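You operate a simulated robot arm through the tools that you are given. There is no shell and no other tool. Be economical: measure what you need, move in short steps, check, and stop when the job is done.

Carry out the task below with a simulated two-armed robot. There is one attempt and no reset: what you move stays moved.

Task
Swap the two red pins in the rail for blue ones.
Fine: the red pins go into the pin bar.
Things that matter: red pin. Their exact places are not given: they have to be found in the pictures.

Only the result counts: the job must be done as asked and must still hold three seconds after the hand-in. Knocking over, shifting, dropping, spilling or breaking anything else fails it.

Robot
Two 7-joint arms with two-finger parallel grippers on one trunk, on a base that drives. Base frame: it is fixed to the floor where the robot stands at the start and does not move with it; the origin is under the middle of the robot, x ahead of it, y to its left, z up. Units: m, degrees, N and s.
The left shoulder is at the start at [0.11, 0.169, 1.511], the right one opposite. With the tool pointing down near the work surface each hand reaches from about 0.68 to 0.76 m from the robot's upright axis, wherever it stands, measured 20 degrees to its own side. Places, roughly: red pin (5x4x12 cm) [-1.9, -3.3, 1.1]. Payload 1.57 kg a hand.
Tool frame (each hand has its own): the origin (TCP) lies between the finger pads and is the grasp point; the fingertips stand 0.03 m ahead of it; z points along the fingers, y is the line along which they close. The gripper opens to 0.08 m. The fingers are 0.017 m wide and 0.012 m thick; the gripper's body (0.04 by 0.082 m) begins 0.08 m behind the TCP.
Orientation is that of the tool frame in the base frame, as [roll, pitch, yaw] about the fixed x, y, z axes, in that order (R = Rz(yaw) Ry(pitch) Rx(roll)). With the fingers straight down and closing along the base's y, the tool's x points along the base's -x, its y along +y and its z along -z.

Tools
- The arms move only by the tool nudge_tool. It takes "left_rows", "right_rows" or both (then of equal length, played together; a hand with none holds still); each is a list of rows, each a list of 7 numbers: the opening, from 0 (shut) to 1 (fully open), then the shift along the base's x, y, z in units of 150 mm (1.0 is 150 mm), then the turn, a rotation vector about the base's x, y, z in units of 90 degrees (1.0 is 90 degrees). In form: [[grip, dx, dy, dz, ax, ay, az], ...]. A call has 1 to 10 rows; each row is the pose to reach, as a shift and turn from the pose commanded when the call began. A call with a number of a shift or a turn outside -1 to 1 is refused whole. Rows are played at 5 a second. More than 0.05 m and 8.6 degrees between two rows, or a gripper value outside its range, and nothing of the call is played. Where a pose cannot be reached the arm comes as near as it can. A force on the tool above 40 N (or 10 N above the force at the start of the call, whichever is more), or a blocked arm, ends the call early, and 0.2 s more pass. Each finger travels about 0.072 m/s and halts on what it meets, pressing with about 31 N; the grip force reading is that of the motor and also rises with nothing between the fingers. The clock runs only during rows and for 0.2 s after the last one: add rows that repeat a pose to give the fingers time. It gives the time, the measured TCP pose, the force on the tool (base axes), the opening and the grip force at its end, in the units of the frame above (readings bear some noise), with the torque about the TCP (base axes, N m) and any sound that the robot's microphone picked up.
- Cameras (640 x 400 px; columns grow to the right, rows downward): "scene" is now at [0.1605, -0.0087, 1.6956]; the picture's right is [-0.12, -0.99, 0.00], its down [-0.74, 0.09, -0.67] and it looks along [0.66, -0.08, -0.75] (base axes); focal length 294 px, centre (320, 200). "left" rides on the left gripper at [0.072, 0.007, -0.122] in its tool frame; the picture's right is [-0.09, 1.00, 0.00], its down [-0.84, -0.08, -0.54] and it looks along [-0.54, -0.05, 0.84] (tool axes); focal length 238 px, centre (320, 200). "right" rides on the right gripper at [0.072, -0.007, -0.122] in its tool frame; the picture's right is [0.09, 1.00, 0.00], its down [-0.84, 0.08, -0.54] and it looks along [-0.54, 0.05, 0.84] (tool axes); focal length 238 px, centre (320, 200).
- snapshot(camera): a new picture of that camera. The clock stands still meanwhile.
- move_column(by): slides the trunk up (or, below 0, down) by that many m; the arms and the scene camera ride with it, the base frame stays. It gives what a move gives, with no picture.
- steer(legs): drives the robot by 1 to 6 legs, each [ahead, left, turn to the left] in m, m and degrees, along the robot's own axes; the way and the turn of a leg run together, so that a leg with both is an arc; at most 1.5 m and 180 degrees a leg. The arms and the cameras ride along, it lands a little off, and it stops where it bumps. It gives what a move gives.
- head_to(pan, tilt): turns the head with the scene camera to pan (to the left, within 86 degrees either way) and tilt (down, from -29 to 69), counted from straight ahead of the robot. It gives what a move gives.
- pixel_to_xyz(camera, pixels): for up to 12 pixels [column, row] of the newest picture of that camera ("zoom" is the newest enlarged one), the place [x, y, z] in the base frame of the surface seen there, good to about 0.003 m. The clock stands still meanwhile.
- enlarge(camera, box): a new picture of the part [left, top, right, bottom] of that camera's present view, enlarged. The clock stands still meanwhile.
- close_job(): hands the job in; it is judged then, once.

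Keep the steps short. Do not move on a guess: measure, check each grasp and each placing, and mend mistakes. In all there are 90 turns and 92 pictures (those below and enlarged ones count). Leave the grippers open and the arms clear of the work at the hand-in unless told otherwise, and finish with a single line.

The tools are called after "Call:" as name(argument=value, ...) on one line, values as JSON. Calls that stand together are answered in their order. nudge_tool: Moves the arms, as the interface text tells. Its arguments: {"type":"object","properties":{"left_rows":{"type":"array"},"right_rows":{"type":"array"}},"required":[]} The other tools are called the same way: move_column (by) slides the trunk up or down; steer (legs) drives the base; head_to (pan, tilt) turns the head that bears the scene camera; snapshot (camera) takes a picture; pixel_to_xyz (camera, pixels) gives the place of the surface under pixels of a picture; enlarge (camera, box) takes an enlarged picture of a part of a camera's view; close_job () hands the job in.

At the start:

```text
clock: 0.0
left_tool_pos: [0.6647, 0.2536, 1.2398]
left_tool_rot: [-180.0, 0.0, -179.9]
left_ft_force: [-0.5, -0.4, 0.2]
left_moment: [-0.01, 0.03, 0.05]
left_grip_width: 0.0801
left_gripper_force: 0.1
right_tool_pos: [0.681, -0.2566, 1.2346]
right_tool_rot: [-180.0, 0.0, 180.0]
right_ft_force: [-0.6, 0.0, -0.2]
right_moment: [0.04, 0.0, 0.0]
right_grip_width: 0.0799
right_gripper_force: 0.0
trunk travel left (down, up): [-0.825, 0.065]
robot x, y, heading: [-0.0006, -0.0022, -0.0]
head pan, tilt: [-6.8, 48.2]
```

scene: 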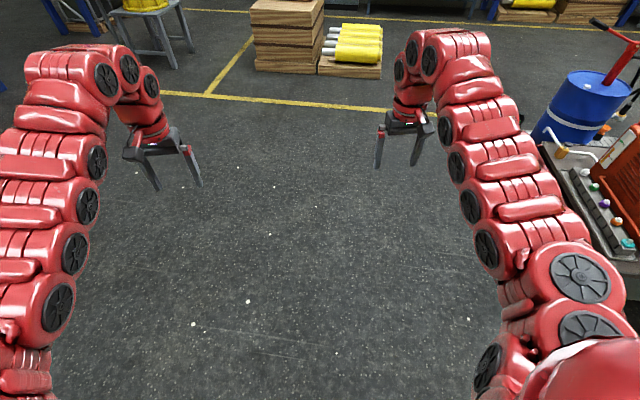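
right: 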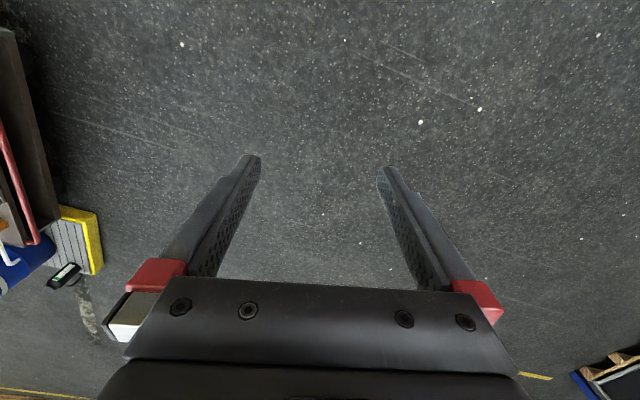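
left: 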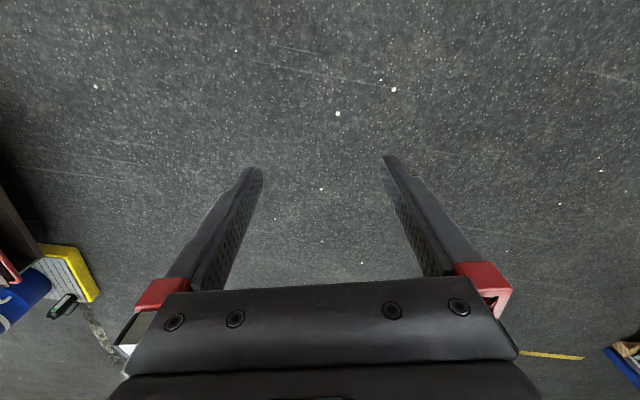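

The red pin should be around [-1.9, -3.3], behind and to the right. I look right first to see the room.

Call:
head_to(pan=-86, tilt=25)

Call:
snapshot(camera="scene")

```text
clock: 1.5
left_tool_pos: [0.6648, 0.2534, 1.2394]
left_tool_rot: [179.9, 0.0, -179.9]
left_ft_force: [0.4, 0.6, 0.4]
left_moment: [0.0, 0.03, -0.02]
left_grip_width: 0.0797
left_gripper_force: 0.0
right_tool_pos: [0.6799, -0.2572, 1.2344]
right_tool_rot: [180.0, 0.0, -180.0]
right_ft_force: [0.5, -0.5, 0.7]
right_moment: [0.0, -0.01, -0.02]
right_grip_width: 0.0801
right_gripper_force: 0.0
trunk travel left (down, up): [-0.825, 0.065]
robot x, y, heading: [-0.0019, 0.0036, -0.0]
head pan, tilt: [-85.9, 25.0]
```

```text
88 pictures are left
```

scene: 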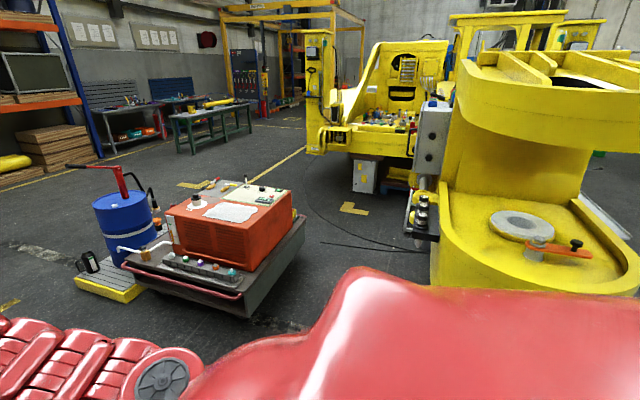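

I see a yellow machine with colored things at about (390,122). I'll enlarge and measure.

Call:
enlarge(camera="scene", box=[300, 60, 480, 200])

Call:
pixel_to_xyz(camera="scene", pixels=[[390, 122], [355, 118], [410, 122], [330, 145], [370, 175], [430, 130], [350, 207], [290, 240], [130, 260], [250, 310], [440, 230], [480, 230]])

```text
2.86 times, centred on (390, 130) of scene
```

zoom: 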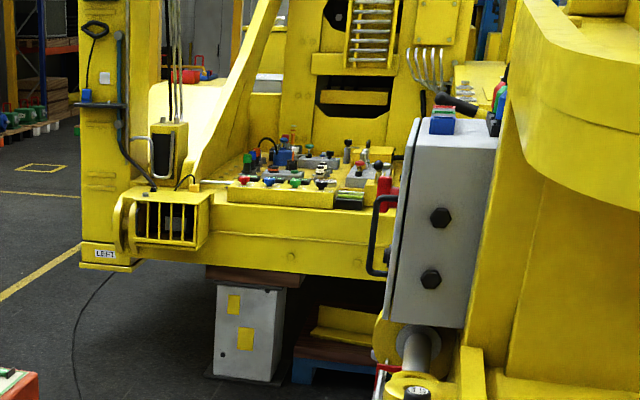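

```text
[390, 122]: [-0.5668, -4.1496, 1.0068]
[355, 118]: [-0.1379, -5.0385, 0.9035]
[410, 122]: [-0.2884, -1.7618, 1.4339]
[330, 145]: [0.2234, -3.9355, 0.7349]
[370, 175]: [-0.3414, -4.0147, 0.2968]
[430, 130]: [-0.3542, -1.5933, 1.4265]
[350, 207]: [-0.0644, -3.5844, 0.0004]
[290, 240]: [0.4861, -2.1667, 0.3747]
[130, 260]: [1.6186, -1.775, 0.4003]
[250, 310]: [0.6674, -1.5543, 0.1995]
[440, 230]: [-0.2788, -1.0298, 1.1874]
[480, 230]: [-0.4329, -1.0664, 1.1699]
```

The near yellow machine begins at about y=-1.0 and hides the target region. I turn right in place (the hands' radius of about 0.75 m is clear) and look again.

Call:
steer(legs=[[0, 0, -120]])

Call:
head_to(pan=0, tilt=20)

Call:
snapshot(camera="scene")

Call:
head_to(pan=-70, tilt=20)

Call:
snapshot(camera="scene")

```text
clock: 6.9
left_tool_pos: [-0.1071, -0.7032, 1.2404]
left_tool_rot: [180.0, 0.0, 60.5]
left_ft_force: [1.4, 0.7, -0.2]
left_moment: [0.01, -0.03, 0.01]
left_grip_width: 0.0797
left_gripper_force: 0.1
right_tool_pos: [-0.559, -0.4654, 1.2339]
right_tool_rot: [180.0, 0.0, 60.2]
right_ft_force: [1.0, -0.1, 0.1]
right_moment: [-0.03, -0.02, -0.01]
right_grip_width: 0.0803
right_gripper_force: 0.0
trunk travel left (down, up): [-0.825, 0.065]
robot x, y, heading: [-0.0015, 0.0002, -119.5]
head pan, tilt: [-85.9, 25.0]
```

```text
clock: 8.5
left_tool_pos: [-0.1077, -0.7043, 1.2404]
left_tool_rot: [-179.9, 0.0, 60.5]
left_ft_force: [0.0, -0.1, -0.2]
left_moment: [0.01, 0.0, 0.0]
left_grip_width: 0.0802
left_gripper_force: 0.1
right_tool_pos: [-0.5606, -0.4651, 1.2351]
right_tool_rot: [180.0, -0.2, 60.4]
right_ft_force: [0.1, 0.7, -0.4]
right_moment: [0.0, 0.0, 0.01]
right_grip_width: 0.0799
right_gripper_force: 0.0
trunk travel left (down, up): [-0.825, 0.065]
robot x, y, heading: [-0.0008, -0.0007, -119.6]
head pan, tilt: [0.0, 20.0]
```

```text
86 pictures are left
```

scene: 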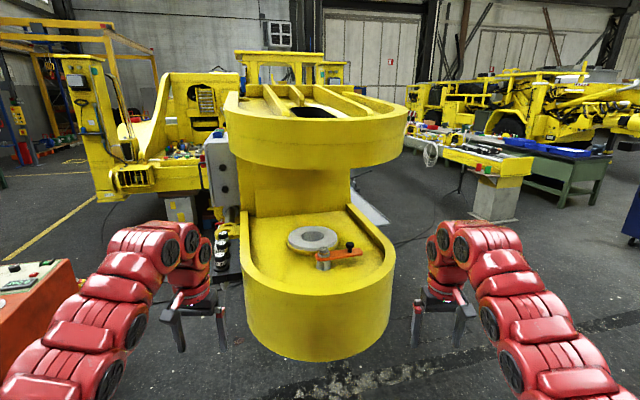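

```text
clock: 9.9
left_tool_pos: [-0.1072, -0.7021, 1.2395]
left_tool_rot: [-179.9, 0.0, 60.5]
left_ft_force: [0.5, -0.6, 0.2]
left_moment: [-0.02, 0.0, 0.01]
left_grip_width: 0.08
left_gripper_force: 0.0
right_tool_pos: [-0.5599, -0.4652, 1.2358]
right_tool_rot: [-180.0, 0.0, 60.3]
right_ft_force: [-0.1, 0.4, 0.1]
right_moment: [0.0, 0.03, -0.02]
right_grip_width: 0.08
right_gripper_force: 0.0
trunk travel left (down, up): [-0.825, 0.065]
robot x, y, heading: [0.0029, 0.0059, -119.8]
head pan, tilt: [-70.0, 20.0]
```

```text
85 pictures are left
```

scene: 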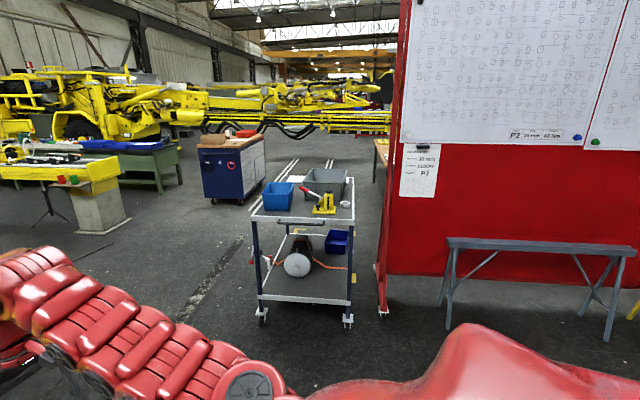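

The target lies straight along heading -120°, behind the near machine, perhaps on the yellow-topped bench at (485,165). I take the front view again and measure.

Call:
head_to(pan=-10, tilt=20)

Call:
snapshot(camera="scene")

Call:
enlarge(camera="scene", box=[410, 70, 630, 230])

Call:
pixel_to_xyz(camera="zoom", pixels=[[60, 160], [110, 210], [160, 210], [200, 230], [260, 280], [300, 230], [390, 230], [350, 160], [80, 250], [30, 100]])

```text
clock: 11.2
left_tool_pos: [-0.1079, -0.7035, 1.2402]
left_tool_rot: [-179.9, 0.0, 60.5]
left_ft_force: [0.5, 0.2, -0.1]
left_moment: [-0.01, -0.01, 0.03]
left_grip_width: 0.0798
left_gripper_force: 0.0
right_tool_pos: [-0.5602, -0.4655, 1.2348]
right_tool_rot: [-180.0, 0.0, 60.2]
right_ft_force: [1.0, 0.5, -0.6]
right_moment: [0.0, 0.0, 0.01]
right_grip_width: 0.0799
right_gripper_force: 0.0
trunk travel left (down, up): [-0.825, 0.065]
robot x, y, heading: [-0.003, 0.0033, -119.5]
head pan, tilt: [-10.0, 20.0]
```

```text
84 pictures are left
```

scene: 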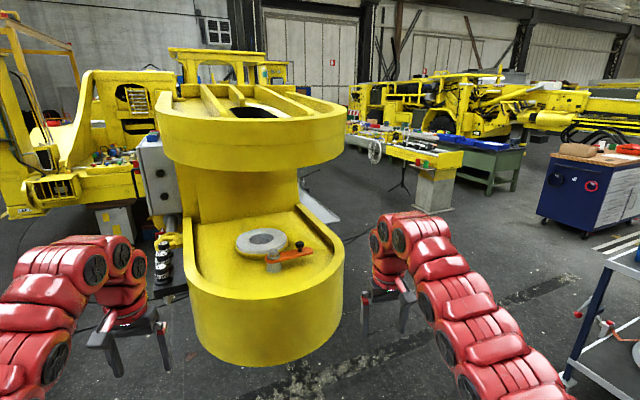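

```text
2.50 times, centred on (520, 150) of scene
```

zoom: 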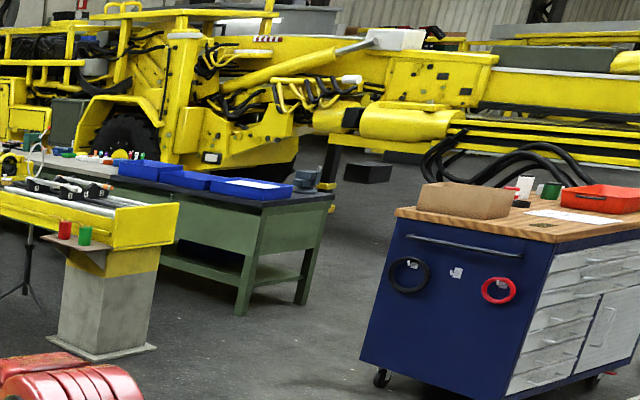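

```text
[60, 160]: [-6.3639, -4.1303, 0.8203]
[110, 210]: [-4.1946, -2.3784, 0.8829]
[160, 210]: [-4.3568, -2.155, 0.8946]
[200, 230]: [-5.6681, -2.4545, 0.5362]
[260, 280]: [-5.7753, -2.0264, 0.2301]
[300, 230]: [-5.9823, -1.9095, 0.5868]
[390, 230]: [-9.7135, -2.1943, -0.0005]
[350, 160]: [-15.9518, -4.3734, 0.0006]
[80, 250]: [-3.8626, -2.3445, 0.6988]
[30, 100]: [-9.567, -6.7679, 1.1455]
```

The bench at x≈-4 isn't the target; the place lies behind the near machine. I measure obstacles to plan the way round on its right side.

Call:
pixel_to_xyz(camera="scene", pixels=[[340, 260], [345, 130], [320, 215], [335, 110], [560, 380], [400, 260], [360, 240], [265, 360], [540, 215], [160, 70], [430, 205], [400, 185]])

```text
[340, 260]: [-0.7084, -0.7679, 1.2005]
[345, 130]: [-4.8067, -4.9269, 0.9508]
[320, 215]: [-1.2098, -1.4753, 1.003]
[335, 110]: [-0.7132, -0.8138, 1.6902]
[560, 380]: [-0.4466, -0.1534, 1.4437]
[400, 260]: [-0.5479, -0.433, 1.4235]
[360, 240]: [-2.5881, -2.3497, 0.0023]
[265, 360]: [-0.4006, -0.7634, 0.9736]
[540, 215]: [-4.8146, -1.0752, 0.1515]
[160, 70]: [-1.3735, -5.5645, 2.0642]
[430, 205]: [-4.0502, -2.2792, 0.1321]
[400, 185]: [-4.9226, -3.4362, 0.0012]
```

The near machine's right flank is about 0.3 m to the right of my axis; the cart on the right is about 1.65 m away. I back up a little, slip 1.0 m right, go ahead 1.2 m, and look left.

Call:
steer(legs=[[-0.2, 0, 0], [0, -1.05, 0], [1.2, 0, 0]])

Call:
head_to(pan=25, tilt=20)

Call:
snapshot(camera="scene")

```text
clock: 17.2
left_tool_pos: [-0.8673, -0.0997, 1.239]
left_tool_rot: [179.9, -0.1, 56.2]
left_ft_force: [-0.3, -0.6, 0.0]
left_moment: [-0.05, 0.02, 0.01]
left_grip_width: 0.0801
left_gripper_force: 0.1
right_tool_pos: [-1.3007, 0.1727, 1.234]
right_tool_rot: [-180.0, 0.0, 56.1]
right_ft_force: [-0.6, 0.5, -0.6]
right_moment: [-0.01, -0.02, 0.03]
right_grip_width: 0.08
right_gripper_force: 0.1
trunk travel left (down, up): [-0.825, 0.065]
robot x, y, heading: [-0.7088, 0.5944, -123.9]
head pan, tilt: [-10.0, 20.0]
stopped in leg 2: the robot was blocked; the commanded pose is now the measured one
```

```text
clock: 18.2
left_tool_pos: [-0.868, -0.101, 1.2398]
left_tool_rot: [-179.9, -0.2, 56.1]
left_ft_force: [-0.8, -0.3, -0.2]
left_moment: [-0.01, 0.0, -0.01]
left_grip_width: 0.0798
left_gripper_force: 0.1
right_tool_pos: [-1.3003, 0.1715, 1.235]
right_tool_rot: [-180.0, -0.1, 56.2]
right_ft_force: [0.2, -0.2, 0.0]
right_moment: [0.0, 0.02, -0.04]
right_grip_width: 0.08
right_gripper_force: 0.2
trunk travel left (down, up): [-0.825, 0.065]
robot x, y, heading: [-0.7071, 0.5953, -124.0]
head pan, tilt: [25.0, 20.0]
```

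```text
82 pictures are left
```

scene: 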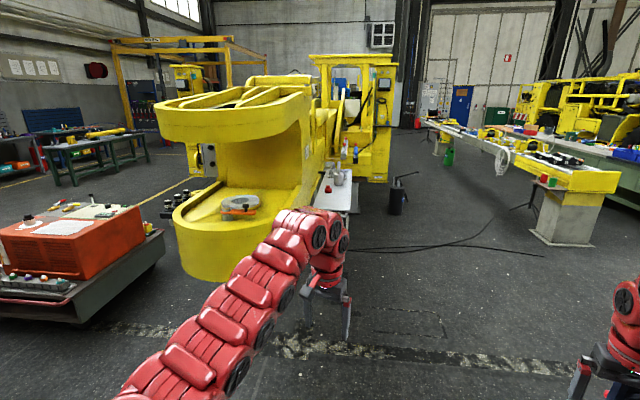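

I bumped into something on the right. I can also see a bench on the machine's flank at (340,190). I look right to see what I touched.

Call:
head_to(pan=-75, tilt=40)

Call:
snapshot(camera="scene")

```text
clock: 19.9
left_tool_pos: [-0.8707, -0.0999, 1.2392]
left_tool_rot: [180.0, -0.1, 56.2]
left_ft_force: [-1.1, -0.8, 0.0]
left_moment: [-0.04, 0.01, 0.0]
left_grip_width: 0.08
left_gripper_force: 0.0
right_tool_pos: [-1.3, 0.1723, 1.2341]
right_tool_rot: [180.0, 0.0, 56.2]
right_ft_force: [0.1, 0.5, -0.3]
right_moment: [-0.02, -0.03, 0.0]
right_grip_width: 0.0797
right_gripper_force: 0.0
trunk travel left (down, up): [-0.825, 0.065]
robot x, y, heading: [-0.7089, 0.5929, -124.1]
head pan, tilt: [-75.0, 40.0]
```

```text
81 pictures are left
```

scene: 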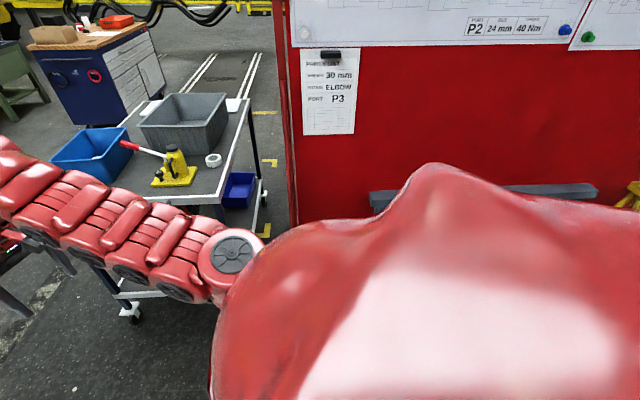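

The cart is close on the right; nothing looks displaced. I look back at the flank bench and measure it.

Call:
head_to(pan=22, tilt=25)

Call:
enlarge(camera="scene", box=[300, 100, 440, 200])

Call:
pixel_to_xyz(camera="zoom", pixels=[[180, 110], [215, 185], [160, 200], [190, 300], [240, 310], [260, 180], [270, 130], [450, 170], [450, 280], [330, 310]])

```text
clock: 21.7
left_tool_pos: [-0.8692, -0.1003, 1.2387]
left_tool_rot: [180.0, -0.2, 56.1]
left_ft_force: [0.0, 0.0, 0.1]
left_moment: [0.02, -0.01, 0.0]
left_grip_width: 0.0801
left_gripper_force: 0.1
right_tool_pos: [-1.3002, 0.1704, 1.2338]
right_tool_rot: [-179.9, 0.1, 56.1]
right_ft_force: [0.2, 0.5, -0.3]
right_moment: [0.01, -0.01, 0.01]
right_grip_width: 0.08
right_gripper_force: 0.0
trunk travel left (down, up): [-0.825, 0.065]
robot x, y, heading: [-0.7095, 0.5899, -124.4]
head pan, tilt: [22.0, 25.0]
```

```text
4.00 times, centred on (370, 150) of scene
```

zoom: 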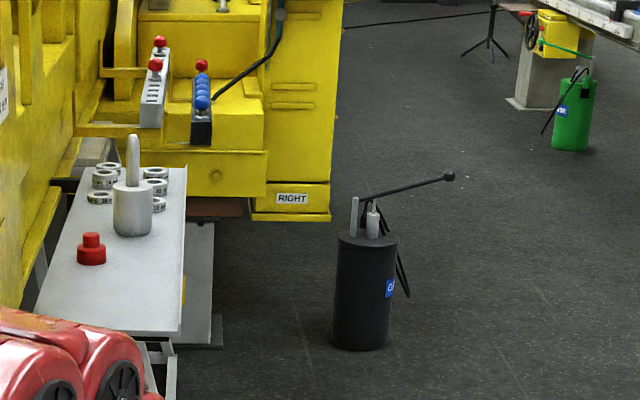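

```text
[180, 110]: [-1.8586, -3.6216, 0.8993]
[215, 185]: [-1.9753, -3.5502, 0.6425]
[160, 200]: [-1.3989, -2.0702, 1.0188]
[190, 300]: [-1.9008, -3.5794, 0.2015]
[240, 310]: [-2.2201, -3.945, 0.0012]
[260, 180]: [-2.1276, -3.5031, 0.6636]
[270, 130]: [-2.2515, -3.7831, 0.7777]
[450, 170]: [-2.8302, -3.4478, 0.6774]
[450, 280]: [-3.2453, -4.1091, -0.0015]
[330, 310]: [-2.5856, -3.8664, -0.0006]
```

Two racks with red heads at zoom (155,55) and (202,90) — that's the rail and the bar. I measure the racks and tray edges.

Call:
pixel_to_xyz(camera="zoom", pixels=[[155, 65], [160, 42], [150, 120], [202, 66], [202, 140], [203, 90], [184, 170], [178, 328], [40, 310], [180, 210], [360, 330], [250, 100]])

```text
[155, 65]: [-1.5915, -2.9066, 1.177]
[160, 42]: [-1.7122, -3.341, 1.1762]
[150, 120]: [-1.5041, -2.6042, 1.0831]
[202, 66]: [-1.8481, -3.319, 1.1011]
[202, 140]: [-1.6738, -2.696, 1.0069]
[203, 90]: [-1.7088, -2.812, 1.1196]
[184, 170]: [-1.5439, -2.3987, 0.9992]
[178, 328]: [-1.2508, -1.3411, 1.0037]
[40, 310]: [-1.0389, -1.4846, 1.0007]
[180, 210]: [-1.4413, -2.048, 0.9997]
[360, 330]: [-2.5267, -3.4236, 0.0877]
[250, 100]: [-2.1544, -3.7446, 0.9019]
```

Both racks lie along the flank, roughly from (-1.6,-2.7) to (-1.85,-3.35) at z≈1.0–1.18. I'll edge 0.1 m off the cart and go forward down the lane with a picture check.

Call:
steer(legs=[[0, 0.1, 0], [1.0, 0, 0]])

Call:
snapshot(camera="scene")

```text
clock: 27.6
left_tool_pos: [-1.345, -0.9835, 1.2401]
left_tool_rot: [-180.0, 0.0, 56.2]
left_ft_force: [-0.3, 0.5, 0.9]
left_moment: [0.02, 0.0, -0.01]
left_grip_width: 0.08
left_gripper_force: 0.0
right_tool_pos: [-1.7766, -0.7101, 1.235]
right_tool_rot: [179.9, 0.0, 55.9]
right_ft_force: [0.4, 0.6, 0.4]
right_moment: [0.0, 0.0, 0.02]
right_grip_width: 0.0801
right_gripper_force: 0.1
trunk travel left (down, up): [-0.825, 0.065]
robot x, y, heading: [-1.1854, -0.2879, -124.1]
head pan, tilt: [22.0, 25.0]
```

```text
79 pictures are left
```

scene: 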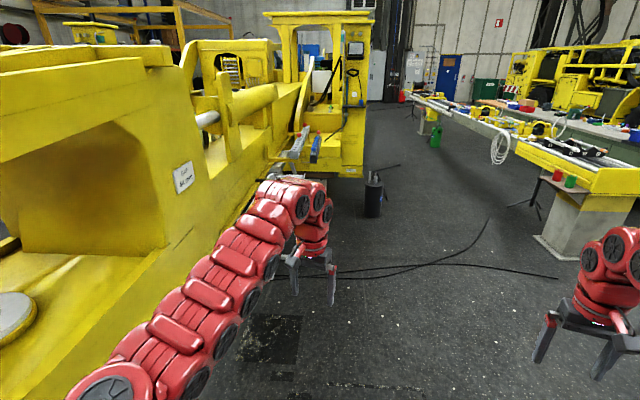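

The lane is clear. I go on 1.5 m and turn slightly left.

Call:
steer(legs=[[1.5, 0, 0], [0, 0, 40]])

Call:
head_to(pan=10, tilt=30)

Call:
snapshot(camera="scene")

```text
clock: 36.9
left_tool_pos: [-1.6902, -2.1633, 1.24]
left_tool_rot: [180.0, -0.1, 96.5]
left_ft_force: [0.0, -0.2, 0.3]
left_moment: [-0.01, -0.01, 0.0]
left_grip_width: 0.08
left_gripper_force: 0.0
right_tool_pos: [-2.1954, -2.2356, 1.2338]
right_tool_rot: [-179.9, 0.0, 96.3]
right_ft_force: [0.0, -0.8, -0.7]
right_moment: [-0.05, -0.04, -0.01]
right_grip_width: 0.08
right_gripper_force: 0.0
trunk travel left (down, up): [-0.825, 0.065]
robot x, y, heading: [-2.0139, -1.53, -83.5]
head pan, tilt: [22.0, 25.0]
```

```text
clock: 37.6
left_tool_pos: [-1.6893, -2.1641, 1.2397]
left_tool_rot: [-179.9, -0.2, 96.4]
left_ft_force: [0.2, 0.2, 0.8]
left_moment: [0.02, -0.04, 0.05]
left_grip_width: 0.0799
left_gripper_force: 0.1
right_tool_pos: [-2.1959, -2.2359, 1.2342]
right_tool_rot: [180.0, 0.1, 96.3]
right_ft_force: [0.0, 0.1, -0.1]
right_moment: [-0.04, 0.01, 0.01]
right_grip_width: 0.0799
right_gripper_force: 0.1
trunk travel left (down, up): [-0.825, 0.065]
robot x, y, heading: [-2.0169, -1.5298, -84.1]
head pan, tilt: [10.0, 30.0]
```

```text
78 pictures are left
```

scene: 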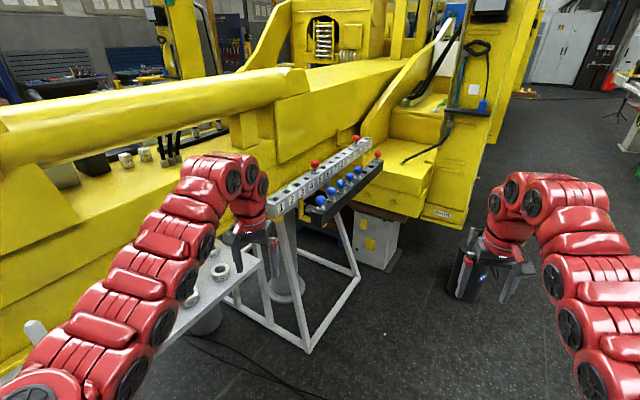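

Call:
enlarge(camera="scene", box=[250, 120, 410, 220])

Call:
pixel_to_xyz(camera="scene", pixels=[[282, 205], [355, 150], [320, 215], [372, 172], [357, 138], [315, 163], [378, 153], [320, 201], [305, 350], [360, 275], [465, 270], [270, 250]])

```text
4.00 times, centred on (330, 170) of scene
```

zoom: 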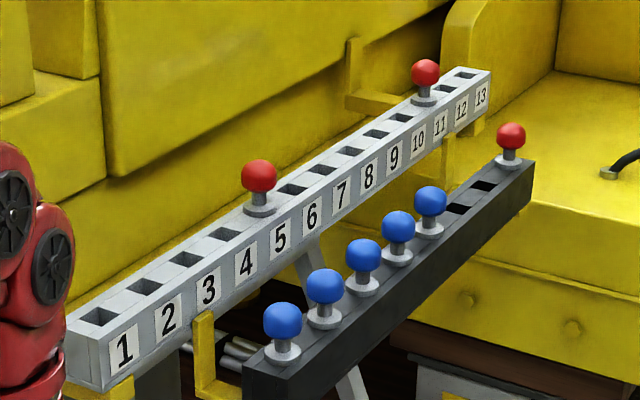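

```text
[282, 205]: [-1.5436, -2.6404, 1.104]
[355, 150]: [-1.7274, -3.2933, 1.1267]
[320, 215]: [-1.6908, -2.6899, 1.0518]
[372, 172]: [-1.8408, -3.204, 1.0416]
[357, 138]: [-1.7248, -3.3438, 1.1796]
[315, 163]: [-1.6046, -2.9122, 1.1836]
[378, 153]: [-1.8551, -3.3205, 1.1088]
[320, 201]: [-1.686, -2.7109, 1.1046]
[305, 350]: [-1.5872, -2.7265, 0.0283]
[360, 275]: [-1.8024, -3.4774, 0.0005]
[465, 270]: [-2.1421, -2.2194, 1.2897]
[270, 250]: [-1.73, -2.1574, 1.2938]
```

I can see it clearly now. The grey rail has holes 1–13 with red pins in holes 5 and 11. The dark bar holds 5 blue pins, two empty holes and one red pin, which stays. Plan: stand facing the racks (heading about -15.5°) at about (-2.31,-2.69). First I raise the trunk, pull out into the lane, turn there, then check.

Call:
move_column(by=0.06)

Call:
steer(legs=[[0, -0.45, 0], [0.5, 0, 0], [0, 0, 68.5]])

Call:
head_to(pan=-30, tilt=40)

Call:
snapshot(camera="scene")

```text
clock: 38.6
left_tool_pos: [-1.6893, -2.1633, 1.2984]
left_tool_rot: [-179.9, -0.1, 96.5]
left_ft_force: [-1.0, -0.3, 0.5]
left_moment: [0.01, 0.03, 0.0]
left_grip_width: 0.08
left_gripper_force: 0.1
right_tool_pos: [-2.1955, -2.2364, 1.2935]
right_tool_rot: [-180.0, -0.1, 96.2]
right_ft_force: [0.3, 0.1, -0.4]
right_moment: [0.01, 0.0, 0.02]
right_grip_width: 0.08
right_gripper_force: 0.0
trunk travel left (down, up): [-0.885, 0.005]
robot x, y, heading: [-2.0164, -1.5318, -83.8]
head pan, tilt: [10.0, 30.0]
```

```text
clock: 46.9
left_tool_pos: [-1.7023, -1.9972, 1.2998]
left_tool_rot: [-180.0, -0.1, 165.6]
left_ft_force: [0.9, 0.3, 0.8]
left_moment: [-0.01, -0.01, 0.05]
left_grip_width: 0.08
left_gripper_force: 0.1
right_tool_pos: [-1.8158, -2.4946, 1.2946]
right_tool_rot: [180.0, 0.0, 165.4]
right_ft_force: [0.5, 0.4, -0.4]
right_moment: [0.03, 0.02, 0.0]
right_grip_width: 0.0799
right_gripper_force: 0.1
trunk travel left (down, up): [-0.885, 0.005]
robot x, y, heading: [-2.4124, -2.0757, -14.7]
head pan, tilt: [10.0, 30.0]
```

```text
clock: 47.9
left_tool_pos: [-1.7018, -1.9966, 1.2997]
left_tool_rot: [180.0, -0.2, 165.6]
left_ft_force: [0.4, -0.5, -0.4]
left_moment: [-0.02, 0.04, 0.03]
left_grip_width: 0.0798
left_gripper_force: 0.1
right_tool_pos: [-1.8169, -2.4953, 1.2956]
right_tool_rot: [-179.9, 0.1, 165.4]
right_ft_force: [0.2, -0.2, -0.7]
right_moment: [0.01, -0.02, 0.01]
right_grip_width: 0.08
right_gripper_force: 0.0
trunk travel left (down, up): [-0.885, 0.005]
robot x, y, heading: [-2.4077, -2.0722, -14.6]
head pan, tilt: [-30.0, 40.0]
```

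```text
76 pictures are left
```

scene: 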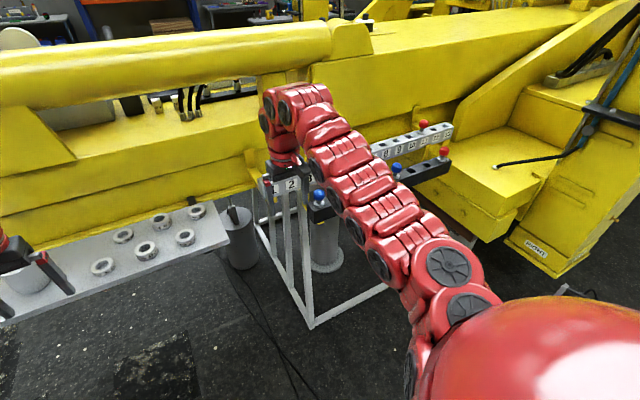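

The right hand is above the rail's left end. I slide right 0.57 m, then look and measure.

Call:
steer(legs=[[0, -0.57, 0]])

Call:
head_to(pan=-12, tilt=42)

Call:
snapshot(camera="scene")

Call:
snapshot(camera="right")

```text
clock: 51.2
left_tool_pos: [-1.8453, -2.5425, 1.2993]
left_tool_rot: [-179.9, -0.1, 165.9]
left_ft_force: [0.2, -0.1, 0.1]
left_moment: [0.02, -0.02, 0.02]
left_grip_width: 0.0798
left_gripper_force: 0.1
right_tool_pos: [-1.9562, -3.04, 1.2951]
right_tool_rot: [180.0, 0.0, 165.8]
right_ft_force: [0.7, 0.0, 0.0]
right_moment: [-0.01, -0.01, -0.04]
right_grip_width: 0.0801
right_gripper_force: 0.0
trunk travel left (down, up): [-0.885, 0.005]
robot x, y, heading: [-2.5508, -2.6237, -14.3]
head pan, tilt: [-30.0, 40.0]
```

```text
clock: 52.0
left_tool_pos: [-1.8459, -2.5426, 1.2995]
left_tool_rot: [-180.0, -0.1, 166.0]
left_ft_force: [-0.1, -0.3, 0.6]
left_moment: [0.04, -0.01, -0.04]
left_grip_width: 0.08
left_gripper_force: 0.0
right_tool_pos: [-1.9576, -3.0416, 1.2948]
right_tool_rot: [179.9, -0.1, 165.7]
right_ft_force: [-0.9, -0.6, 0.2]
right_moment: [0.02, 0.02, 0.01]
right_grip_width: 0.0801
right_gripper_force: 0.0
trunk travel left (down, up): [-0.885, 0.005]
robot x, y, heading: [-2.5522, -2.6217, -14.2]
head pan, tilt: [-12.0, 42.0]
```

```text
75 pictures are left
```

scene: 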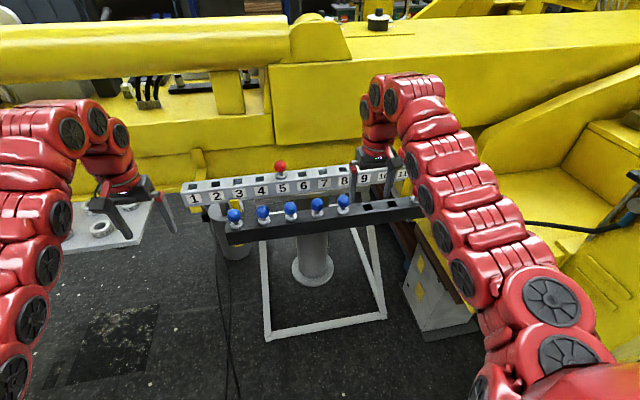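

```text
74 pictures are left
```

right: 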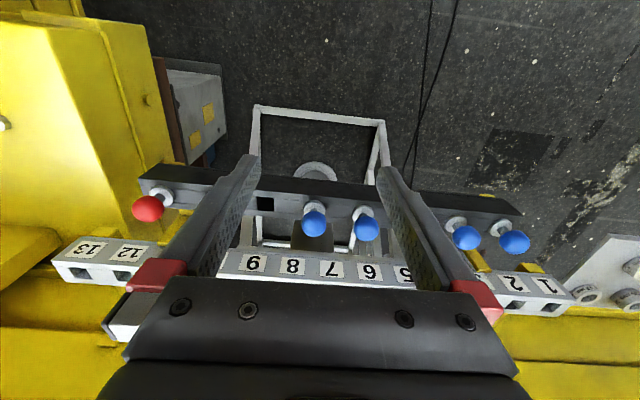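

Good view. I enlarge the racks and measure balls and holes.

Call:
enlarge(camera="scene", box=[175, 150, 355, 262])

Call:
enlarge(camera="right", box=[30, 160, 270, 310])

```text
3.56 times, centred on (265, 206) of scene
```

zoom: 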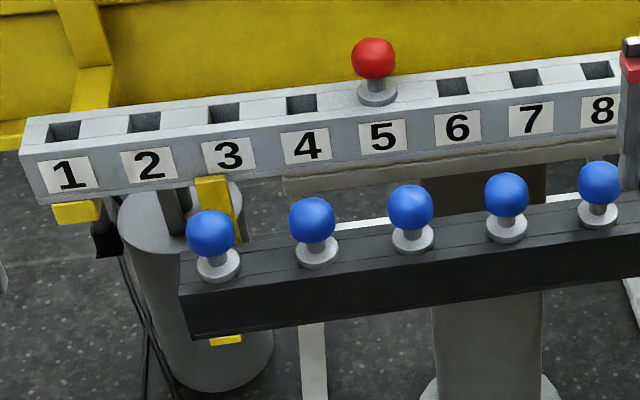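

```text
2.67 times, centred on (150, 235) of right
```

zoom: 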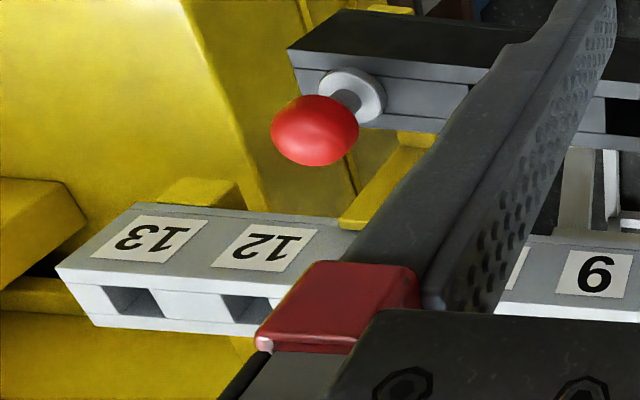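

I take the scene zoom again and measure on it: hole centres' edges on the rail top and ball surfaces.

Call:
enlarge(camera="scene", box=[175, 150, 355, 262])

Call:
pixel_to_xyz(camera="zoom", pixels=[[373, 58], [210, 232], [312, 218], [410, 206], [507, 193], [600, 183], [105, 127], [184, 117], [263, 107], [338, 99], [488, 82], [561, 74]])

Call:
pixel_to_xyz(camera="zoom", pixels=[[377, 101], [218, 278], [317, 263], [412, 250], [507, 238], [598, 225], [260, 262], [365, 250], [460, 236], [380, 82], [376, 40], [215, 214]])

Call:
pixel_to_xyz(camera="right", pixels=[[147, 208], [160, 192], [165, 195], [264, 196], [264, 210], [313, 222], [364, 222], [464, 237], [513, 241], [105, 265], [60, 262], [230, 185]])

```text
3.56 times, centred on (265, 206) of scene
```

zoom: 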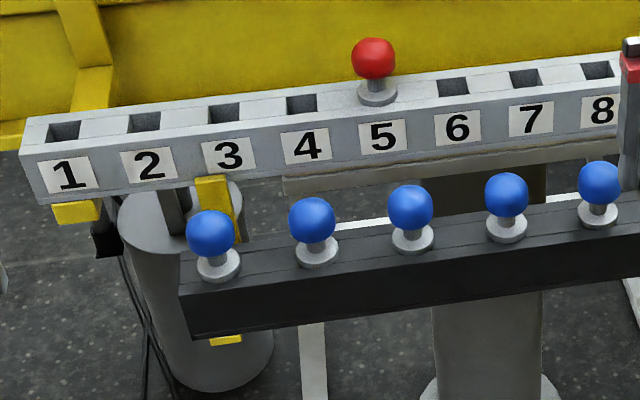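

```text
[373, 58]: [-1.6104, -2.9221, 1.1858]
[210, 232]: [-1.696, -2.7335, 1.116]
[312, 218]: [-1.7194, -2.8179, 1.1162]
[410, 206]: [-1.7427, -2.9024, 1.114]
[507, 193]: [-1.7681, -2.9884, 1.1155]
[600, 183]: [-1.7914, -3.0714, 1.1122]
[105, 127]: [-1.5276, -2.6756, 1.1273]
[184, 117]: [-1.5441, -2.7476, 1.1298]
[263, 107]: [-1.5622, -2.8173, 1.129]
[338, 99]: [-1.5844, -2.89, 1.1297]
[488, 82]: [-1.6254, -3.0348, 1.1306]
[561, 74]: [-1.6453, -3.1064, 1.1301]
```

```text
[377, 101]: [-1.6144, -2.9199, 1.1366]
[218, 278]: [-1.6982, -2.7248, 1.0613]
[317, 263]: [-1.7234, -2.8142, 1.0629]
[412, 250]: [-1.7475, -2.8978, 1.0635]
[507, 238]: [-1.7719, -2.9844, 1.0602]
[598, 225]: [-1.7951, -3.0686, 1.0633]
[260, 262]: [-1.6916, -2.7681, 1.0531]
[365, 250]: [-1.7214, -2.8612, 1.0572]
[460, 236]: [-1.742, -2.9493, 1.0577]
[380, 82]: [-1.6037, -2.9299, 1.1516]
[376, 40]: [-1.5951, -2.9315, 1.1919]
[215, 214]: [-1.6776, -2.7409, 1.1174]
```

```text
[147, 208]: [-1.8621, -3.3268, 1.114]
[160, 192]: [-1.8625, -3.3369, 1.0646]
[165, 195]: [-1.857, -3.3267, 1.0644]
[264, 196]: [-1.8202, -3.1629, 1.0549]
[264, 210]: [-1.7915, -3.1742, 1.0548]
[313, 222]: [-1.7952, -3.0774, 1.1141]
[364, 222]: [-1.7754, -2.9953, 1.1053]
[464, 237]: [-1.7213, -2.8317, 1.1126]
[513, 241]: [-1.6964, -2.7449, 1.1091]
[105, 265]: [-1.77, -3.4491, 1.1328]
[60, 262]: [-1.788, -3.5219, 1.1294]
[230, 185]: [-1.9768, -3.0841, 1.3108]
```

The numbers are consistent: bar top z≈1.056, ball centres ≈1.10, spacing 0.090; rail top z≈1.130, ball 5 centre ≈(-1.594,-2.927,1.174). Before driving closer I measure the white stand's front feet.

Call:
pixel_to_xyz(camera="scene", pixels=[[268, 335], [385, 318], [325, 328], [370, 240], [262, 250], [470, 325], [410, 290], [330, 130], [330, 100]])

```text
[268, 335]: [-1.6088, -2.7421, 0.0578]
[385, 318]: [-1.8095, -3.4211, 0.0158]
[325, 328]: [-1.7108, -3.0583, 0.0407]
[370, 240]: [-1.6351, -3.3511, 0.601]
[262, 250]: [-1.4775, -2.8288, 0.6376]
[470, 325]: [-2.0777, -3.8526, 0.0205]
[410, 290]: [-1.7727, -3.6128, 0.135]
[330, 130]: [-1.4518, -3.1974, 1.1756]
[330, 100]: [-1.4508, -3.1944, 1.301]
```

The stand's feet lie 0.92 m ahead of my axis, so 0.31 m ahead is safe. The boom wall is 0.21 m behind the rail. I drive ahead 0.31 m and 0.1 m right, with a 1.6° right turn.

Call:
steer(legs=[[0, -0.1, -1.6], [0.31, 0, 0]])

Call:
snapshot(camera="scene")

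Call:
snapshot(camera="right")

```text
clock: 54.8
left_tool_pos: [-1.5782, -2.7408, 1.2999]
left_tool_rot: [179.9, -0.1, 164.5]
left_ft_force: [-0.1, 0.4, 0.1]
left_moment: [-0.02, -0.01, 0.02]
left_grip_width: 0.08
left_gripper_force: 0.1
right_tool_pos: [-1.702, -3.236, 1.2961]
right_tool_rot: [179.9, 0.0, 164.2]
right_ft_force: [-0.6, -0.3, 0.0]
right_moment: [-0.04, -0.02, 0.02]
right_grip_width: 0.0799
right_gripper_force: 0.0
trunk travel left (down, up): [-0.885, 0.005]
robot x, y, heading: [-2.2836, -2.8069, -15.8]
head pan, tilt: [-12.0, 42.0]
```

```text
70 pictures are left
```

scene: 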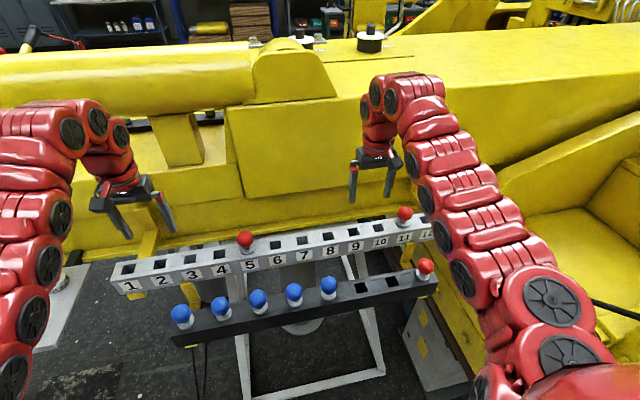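

```text
69 pictures are left
```

right: 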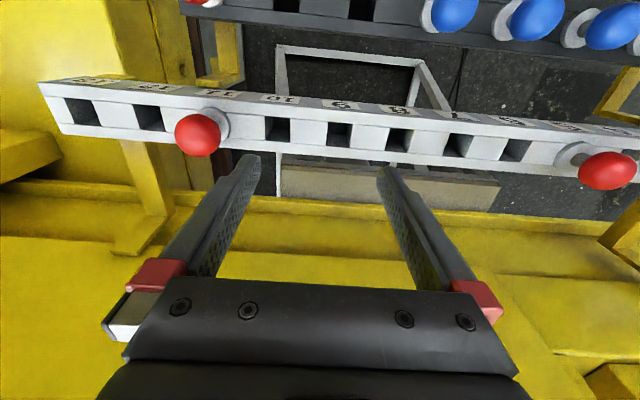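

I measure ball 11, ball 5 and the holes from both pictures.

Call:
pixel_to_xyz(camera="right", pixels=[[197, 135], [213, 120], [607, 170], [265, 136], [291, 137], [387, 140], [412, 140], [326, 135], [352, 136]])

Call:
enlarge(camera="scene", box=[220, 190, 444, 330])

Call:
pixel_to_xyz(camera="scene", pixels=[[404, 213], [245, 239], [425, 266], [182, 313], [329, 284]])

```text
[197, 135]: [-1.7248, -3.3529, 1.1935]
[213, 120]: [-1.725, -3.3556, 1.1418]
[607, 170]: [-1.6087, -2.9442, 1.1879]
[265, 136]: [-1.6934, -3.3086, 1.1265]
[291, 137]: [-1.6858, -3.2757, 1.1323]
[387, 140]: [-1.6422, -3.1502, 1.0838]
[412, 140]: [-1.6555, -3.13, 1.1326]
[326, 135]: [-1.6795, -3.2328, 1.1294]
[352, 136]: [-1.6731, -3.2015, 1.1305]
```

```text
2.86 times, centred on (332, 260) of scene
```

zoom: 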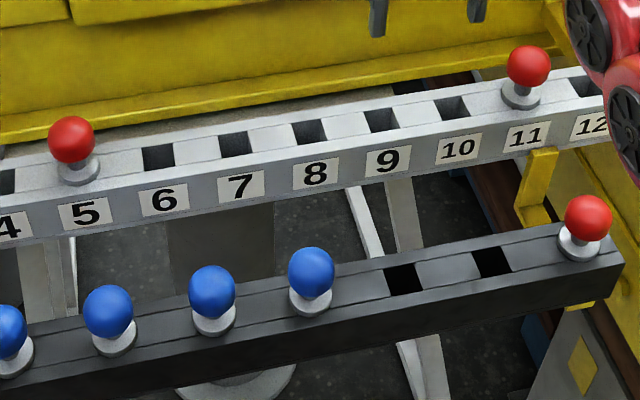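

```text
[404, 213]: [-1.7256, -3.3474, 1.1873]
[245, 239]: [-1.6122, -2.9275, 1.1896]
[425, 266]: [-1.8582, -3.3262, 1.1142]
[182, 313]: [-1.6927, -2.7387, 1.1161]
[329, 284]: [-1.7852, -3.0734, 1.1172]
```

Ball 11 centre ≈(-1.719,-3.361,1.174), ball 5 ≈(-1.598,-2.929,1.175). The tool's closing line is already along the rail. I move the right hand above ball 11.

Call:
nudge_tool(right_rows=[[1, -0.04, -0.28, 0, 0, 0, 0], [1, -0.08, -0.56, 0, 0, 0, 0], [1, -0.113, -0.833, 0, 0, 0, 0], [1, -0.113, -0.833, 0, 0, 0, 0]])

Call:
snapshot(camera="right")

```text
clock: 55.8
left_tool_pos: [-1.5785, -2.7459, 1.301]
left_tool_rot: [179.9, 0.0, 164.4]
left_ft_force: [-0.1, 0.1, 0.3]
left_moment: [0.03, -0.01, 0.0]
left_grip_width: 0.0801
left_gripper_force: 0.0
right_tool_pos: [-1.7279, -3.3517, 1.2935]
right_tool_rot: [179.8, 0.1, 164.1]
right_ft_force: [-1.1, -0.6, 0.8]
right_moment: [0.03, -0.04, -0.01]
right_grip_width: 0.0798
right_gripper_force: 0.0
right hand out of reach, approached as far as the arm can: row 3, 4
trunk travel left (down, up): [-0.885, 0.005]
robot x, y, heading: [-2.2836, -2.8024, -15.6]
head pan, tilt: [-12.0, 42.0]
```

```text
67 pictures are left
```

right: 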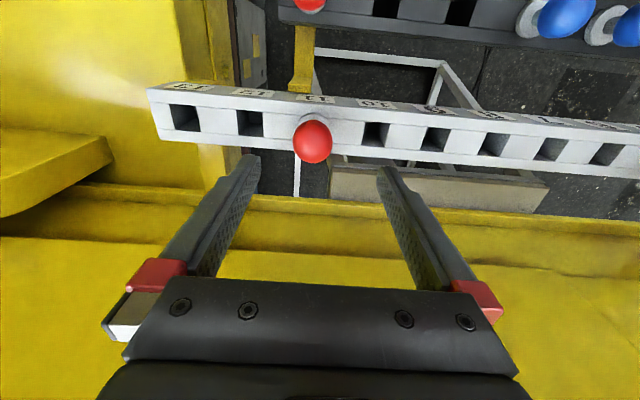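

Just out of reach from here (radius 0.78). I shift the base right 0.12 m and 0.02 m ahead, with the hand still above the pins.

Call:
steer(legs=[[0.02, -0.12, 0]])

```text
clock: 57.0
left_tool_pos: [-1.5892, -2.8597, 1.3001]
left_tool_rot: [-179.9, 0.0, 164.5]
left_ft_force: [-0.1, 0.6, -0.4]
left_moment: [-0.01, 0.02, 0.01]
left_grip_width: 0.0801
left_gripper_force: 0.0
right_tool_pos: [-1.7383, -3.4661, 1.2957]
right_tool_rot: [-179.9, 0.0, 164.2]
right_ft_force: [0.4, 0.6, -0.2]
right_moment: [-0.02, -0.01, 0.01]
right_grip_width: 0.08
right_gripper_force: 0.1
trunk travel left (down, up): [-0.885, 0.005]
robot x, y, heading: [-2.3028, -2.9277, -15.9]
head pan, tilt: [-12.0, 42.0]
```

Now I move above ball 11: +0.019 in x, +0.105 in y.

Call:
nudge_tool(right_rows=[[1, 0.04, 0.25, 0, 0, 0, 0], [1, 0.08, 0.5, 0, 0, 0, 0], [1, 0.127, 0.7, 0, 0, 0, 0], [1, 0.127, 0.7, 0, 0, 0, 0]])

Call:
snapshot(camera="right")

Call:
pixel_to_xyz(camera="right", pixels=[[320, 148], [310, 148], [330, 148], [320, 130]])

```text
clock: 58.0
left_tool_pos: [-1.5887, -2.8605, 1.2989]
left_tool_rot: [-179.9, -0.2, 164.5]
left_ft_force: [-1.0, 0.6, -0.7]
left_moment: [0.01, -0.03, 0.0]
left_grip_width: 0.08
left_gripper_force: 0.1
right_tool_pos: [-1.7181, -3.3621, 1.2931]
right_tool_rot: [-179.9, 0.1, 164.3]
right_ft_force: [-0.2, -0.8, -0.1]
right_moment: [-0.01, 0.02, -0.04]
right_grip_width: 0.0801
right_gripper_force: 0.0
trunk travel left (down, up): [-0.885, 0.005]
robot x, y, heading: [-2.2982, -2.9235, -15.5]
head pan, tilt: [-12.0, 42.0]
```

```text
66 pictures are left
```

right: 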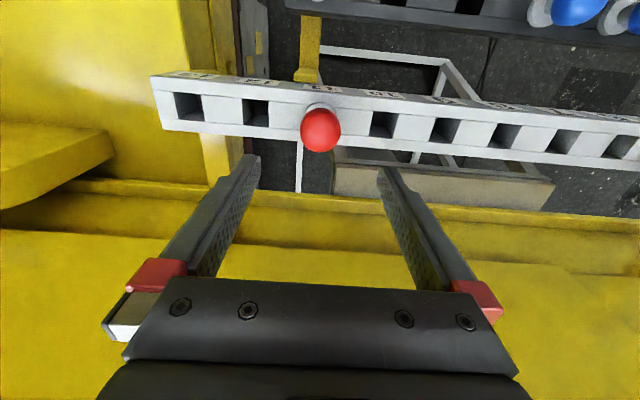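

```text
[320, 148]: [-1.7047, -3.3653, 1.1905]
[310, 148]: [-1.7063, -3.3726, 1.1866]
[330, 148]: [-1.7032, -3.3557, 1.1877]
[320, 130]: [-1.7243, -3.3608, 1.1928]
```

The ball centre works out to (-1.7185,-3.362,1.173), right under the TCP. I descend 0.12 m with open fingers.

Call:
nudge_tool(right_rows=[[1, 0, 0, -0.25, 0, 0, 0], [1, 0, 0, -0.5, 0, 0, 0], [1, 0, 0, -0.7, 0, 0, 0], [1, 0, 0, -0.793, 0, 0, 0], [1, 0, 0, -0.793, 0, 0, 0]])

Call:
snapshot(camera="right")

```text
clock: 59.2
left_tool_pos: [-1.5889, -2.8605, 1.299]
left_tool_rot: [179.9, -0.2, 164.5]
left_ft_force: [0.6, 0.4, -0.3]
left_moment: [0.0, 0.0, 0.0]
left_grip_width: 0.0799
left_gripper_force: 0.1
right_tool_pos: [-1.7187, -3.3624, 1.1749]
right_tool_rot: [-180.0, 0.1, 164.4]
right_ft_force: [-0.1, -0.1, -0.1]
right_moment: [0.05, -0.01, 0.01]
right_grip_width: 0.08
right_gripper_force: 0.0
trunk travel left (down, up): [-0.885, 0.005]
robot x, y, heading: [-2.302, -2.9251, -15.7]
head pan, tilt: [-12.0, 42.0]
```

```text
65 pictures are left
```

right: 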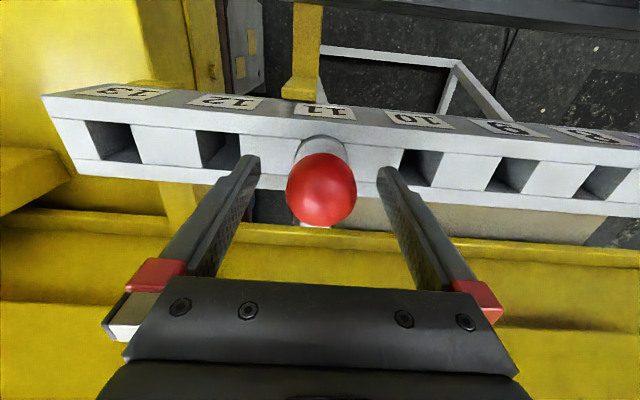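

The ball is centred between the fingers. I close.

Call:
nudge_tool(right_rows=[[0.7, 0, 0, 0, 0, 0, 0], [0.5, 0, 0, 0, 0, 0, 0], [0.3, 0, 0, 0, 0, 0, 0], [0, 0, 0, 0, 0, 0, 0], [0, 0, 0, 0, 0, 0, 0], [0, 0, 0, 0, 0, 0, 0]])

```text
clock: 60.6
left_tool_pos: [-1.5895, -2.861, 1.2987]
left_tool_rot: [-179.9, 0.0, 164.4]
left_ft_force: [0.8, 0.6, -0.5]
left_moment: [-0.02, -0.02, 0.01]
left_grip_width: 0.0798
left_gripper_force: 0.0
right_tool_pos: [-1.7189, -3.361, 1.1748]
right_tool_rot: [-179.9, 0.0, 164.3]
right_ft_force: [1.6, -0.5, 0.1]
right_moment: [0.06, -0.03, -0.03]
right_grip_width: 0.0413
right_gripper_force: 31.2
trunk travel left (down, up): [-0.885, 0.005]
robot x, y, heading: [-2.2943, -2.9292, -16.1]
head pan, tilt: [-12.0, 42.0]
```

It holds at a width of 0.041. I lift 0.12 m straight up and look.

Call:
nudge_tool(right_rows=[[0, 0, 0, 0.15, 0, 0, 0], [0, 0, 0, 0.3, 0, 0, 0], [0, 0, 0, 0.5, 0, 0, 0], [0, 0, 0, 0.7, 0, 0, 0], [0, 0, 0, 0.8, 0, 0, 0], [0, 0, 0, 0.8, 0, 0, 0]])

Call:
snapshot(camera="right")

Call:
head_to(pan=-18, tilt=42)

Call:
snapshot(camera="scene")

```text
clock: 62.0
left_tool_pos: [-1.5884, -2.8614, 1.298]
left_tool_rot: [180.0, -0.2, 164.5]
left_ft_force: [0.1, -0.2, -0.7]
left_moment: [0.02, 0.0, 0.02]
left_grip_width: 0.08
left_gripper_force: 0.1
right_tool_pos: [-1.718, -3.3628, 1.2945]
right_tool_rot: [-179.9, 0.1, 164.3]
right_ft_force: [0.1, -0.1, -1.9]
right_moment: [0.0, -0.02, 0.0]
right_grip_width: 0.0416
right_gripper_force: 30.9
trunk travel left (down, up): [-0.885, 0.005]
robot x, y, heading: [-2.2969, -2.9254, -15.7]
head pan, tilt: [-12.0, 42.0]
```

```text
64 pictures are left
```

right: 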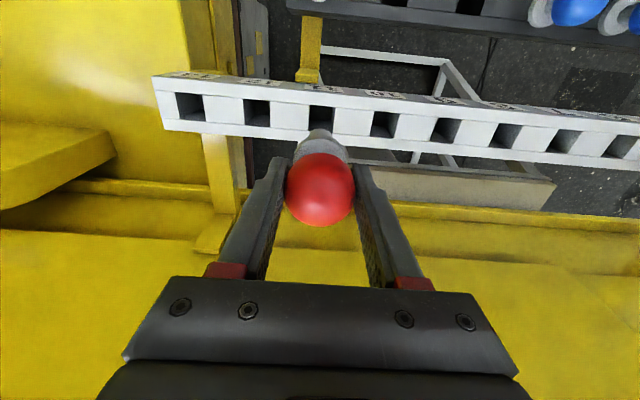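

```text
clock: 62.7
left_tool_pos: [-1.5892, -2.8609, 1.2989]
left_tool_rot: [-179.8, -0.1, 164.6]
left_ft_force: [-0.6, 0.4, -0.2]
left_moment: [-0.04, 0.0, 0.04]
left_grip_width: 0.08
left_gripper_force: 0.1
right_tool_pos: [-1.7178, -3.3618, 1.2935]
right_tool_rot: [-180.0, 0.1, 164.3]
right_ft_force: [-0.3, 0.9, -1.9]
right_moment: [0.0, 0.0, 0.03]
right_grip_width: 0.0416
right_gripper_force: 31.0
trunk travel left (down, up): [-0.885, 0.005]
robot x, y, heading: [-2.2953, -2.9262, -15.9]
head pan, tilt: [-18.0, 42.0]
```

```text
63 pictures are left
```

scene: 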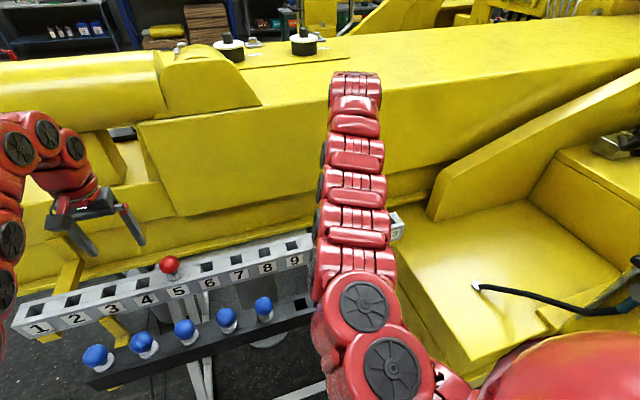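

The pin is out and clear, hole 11 is open. I carry it over bar hole 7 (-1.830,-3.253) at the same height and check.

Call:
nudge_tool(right_rows=[[0, -0.187, 0.182, 0, 0, 0, 0], [0, -0.374, 0.364, 0, 0, 0, 0], [0, -0.56, 0.545, 0, 0, 0, 0], [0, -0.747, 0.727, 0, 0, 0, 0], [0, -0.747, 0.727, 0, 0, 0, 0]])

Call:
snapshot(camera="right")

Call:
enlarge(camera="right", box=[200, 60, 440, 220])

```text
clock: 63.9
left_tool_pos: [-1.5898, -2.8596, 1.299]
left_tool_rot: [-180.0, 0.0, 164.5]
left_ft_force: [-0.4, -0.2, 0.3]
left_moment: [-0.03, -0.05, -0.02]
left_grip_width: 0.0801
left_gripper_force: 0.0
right_tool_pos: [-1.7542, -3.2882, 1.3015]
right_tool_rot: [180.0, -0.1, 164.3]
right_ft_force: [-0.4, -0.1, -2.1]
right_moment: [-0.02, -0.01, 0.02]
right_grip_width: 0.0417
right_gripper_force: 30.6
right hand out of reach, approached as far as the arm can: row 2, 3, 4, 5
trunk travel left (down, up): [-0.885, 0.005]
robot x, y, heading: [-2.2993, -2.9256, -15.9]
head pan, tilt: [-18.0, 42.0]
```

```text
62 pictures are left
```

right: 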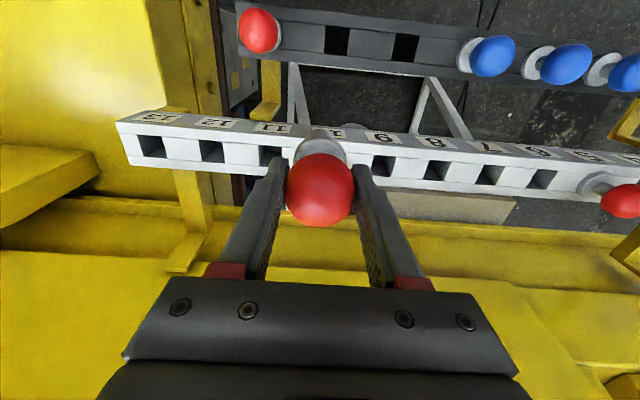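

```text
2.50 times, centred on (320, 140) of right
```

zoom: 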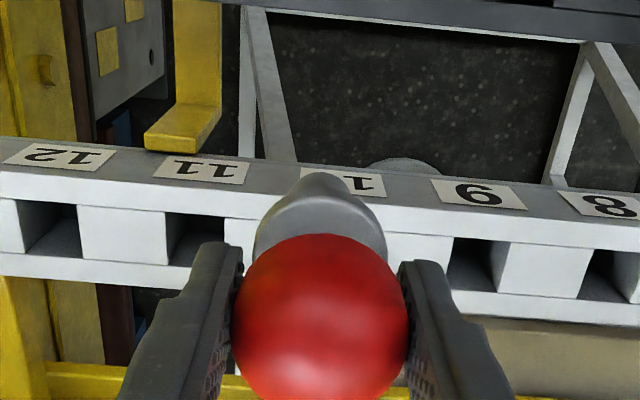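

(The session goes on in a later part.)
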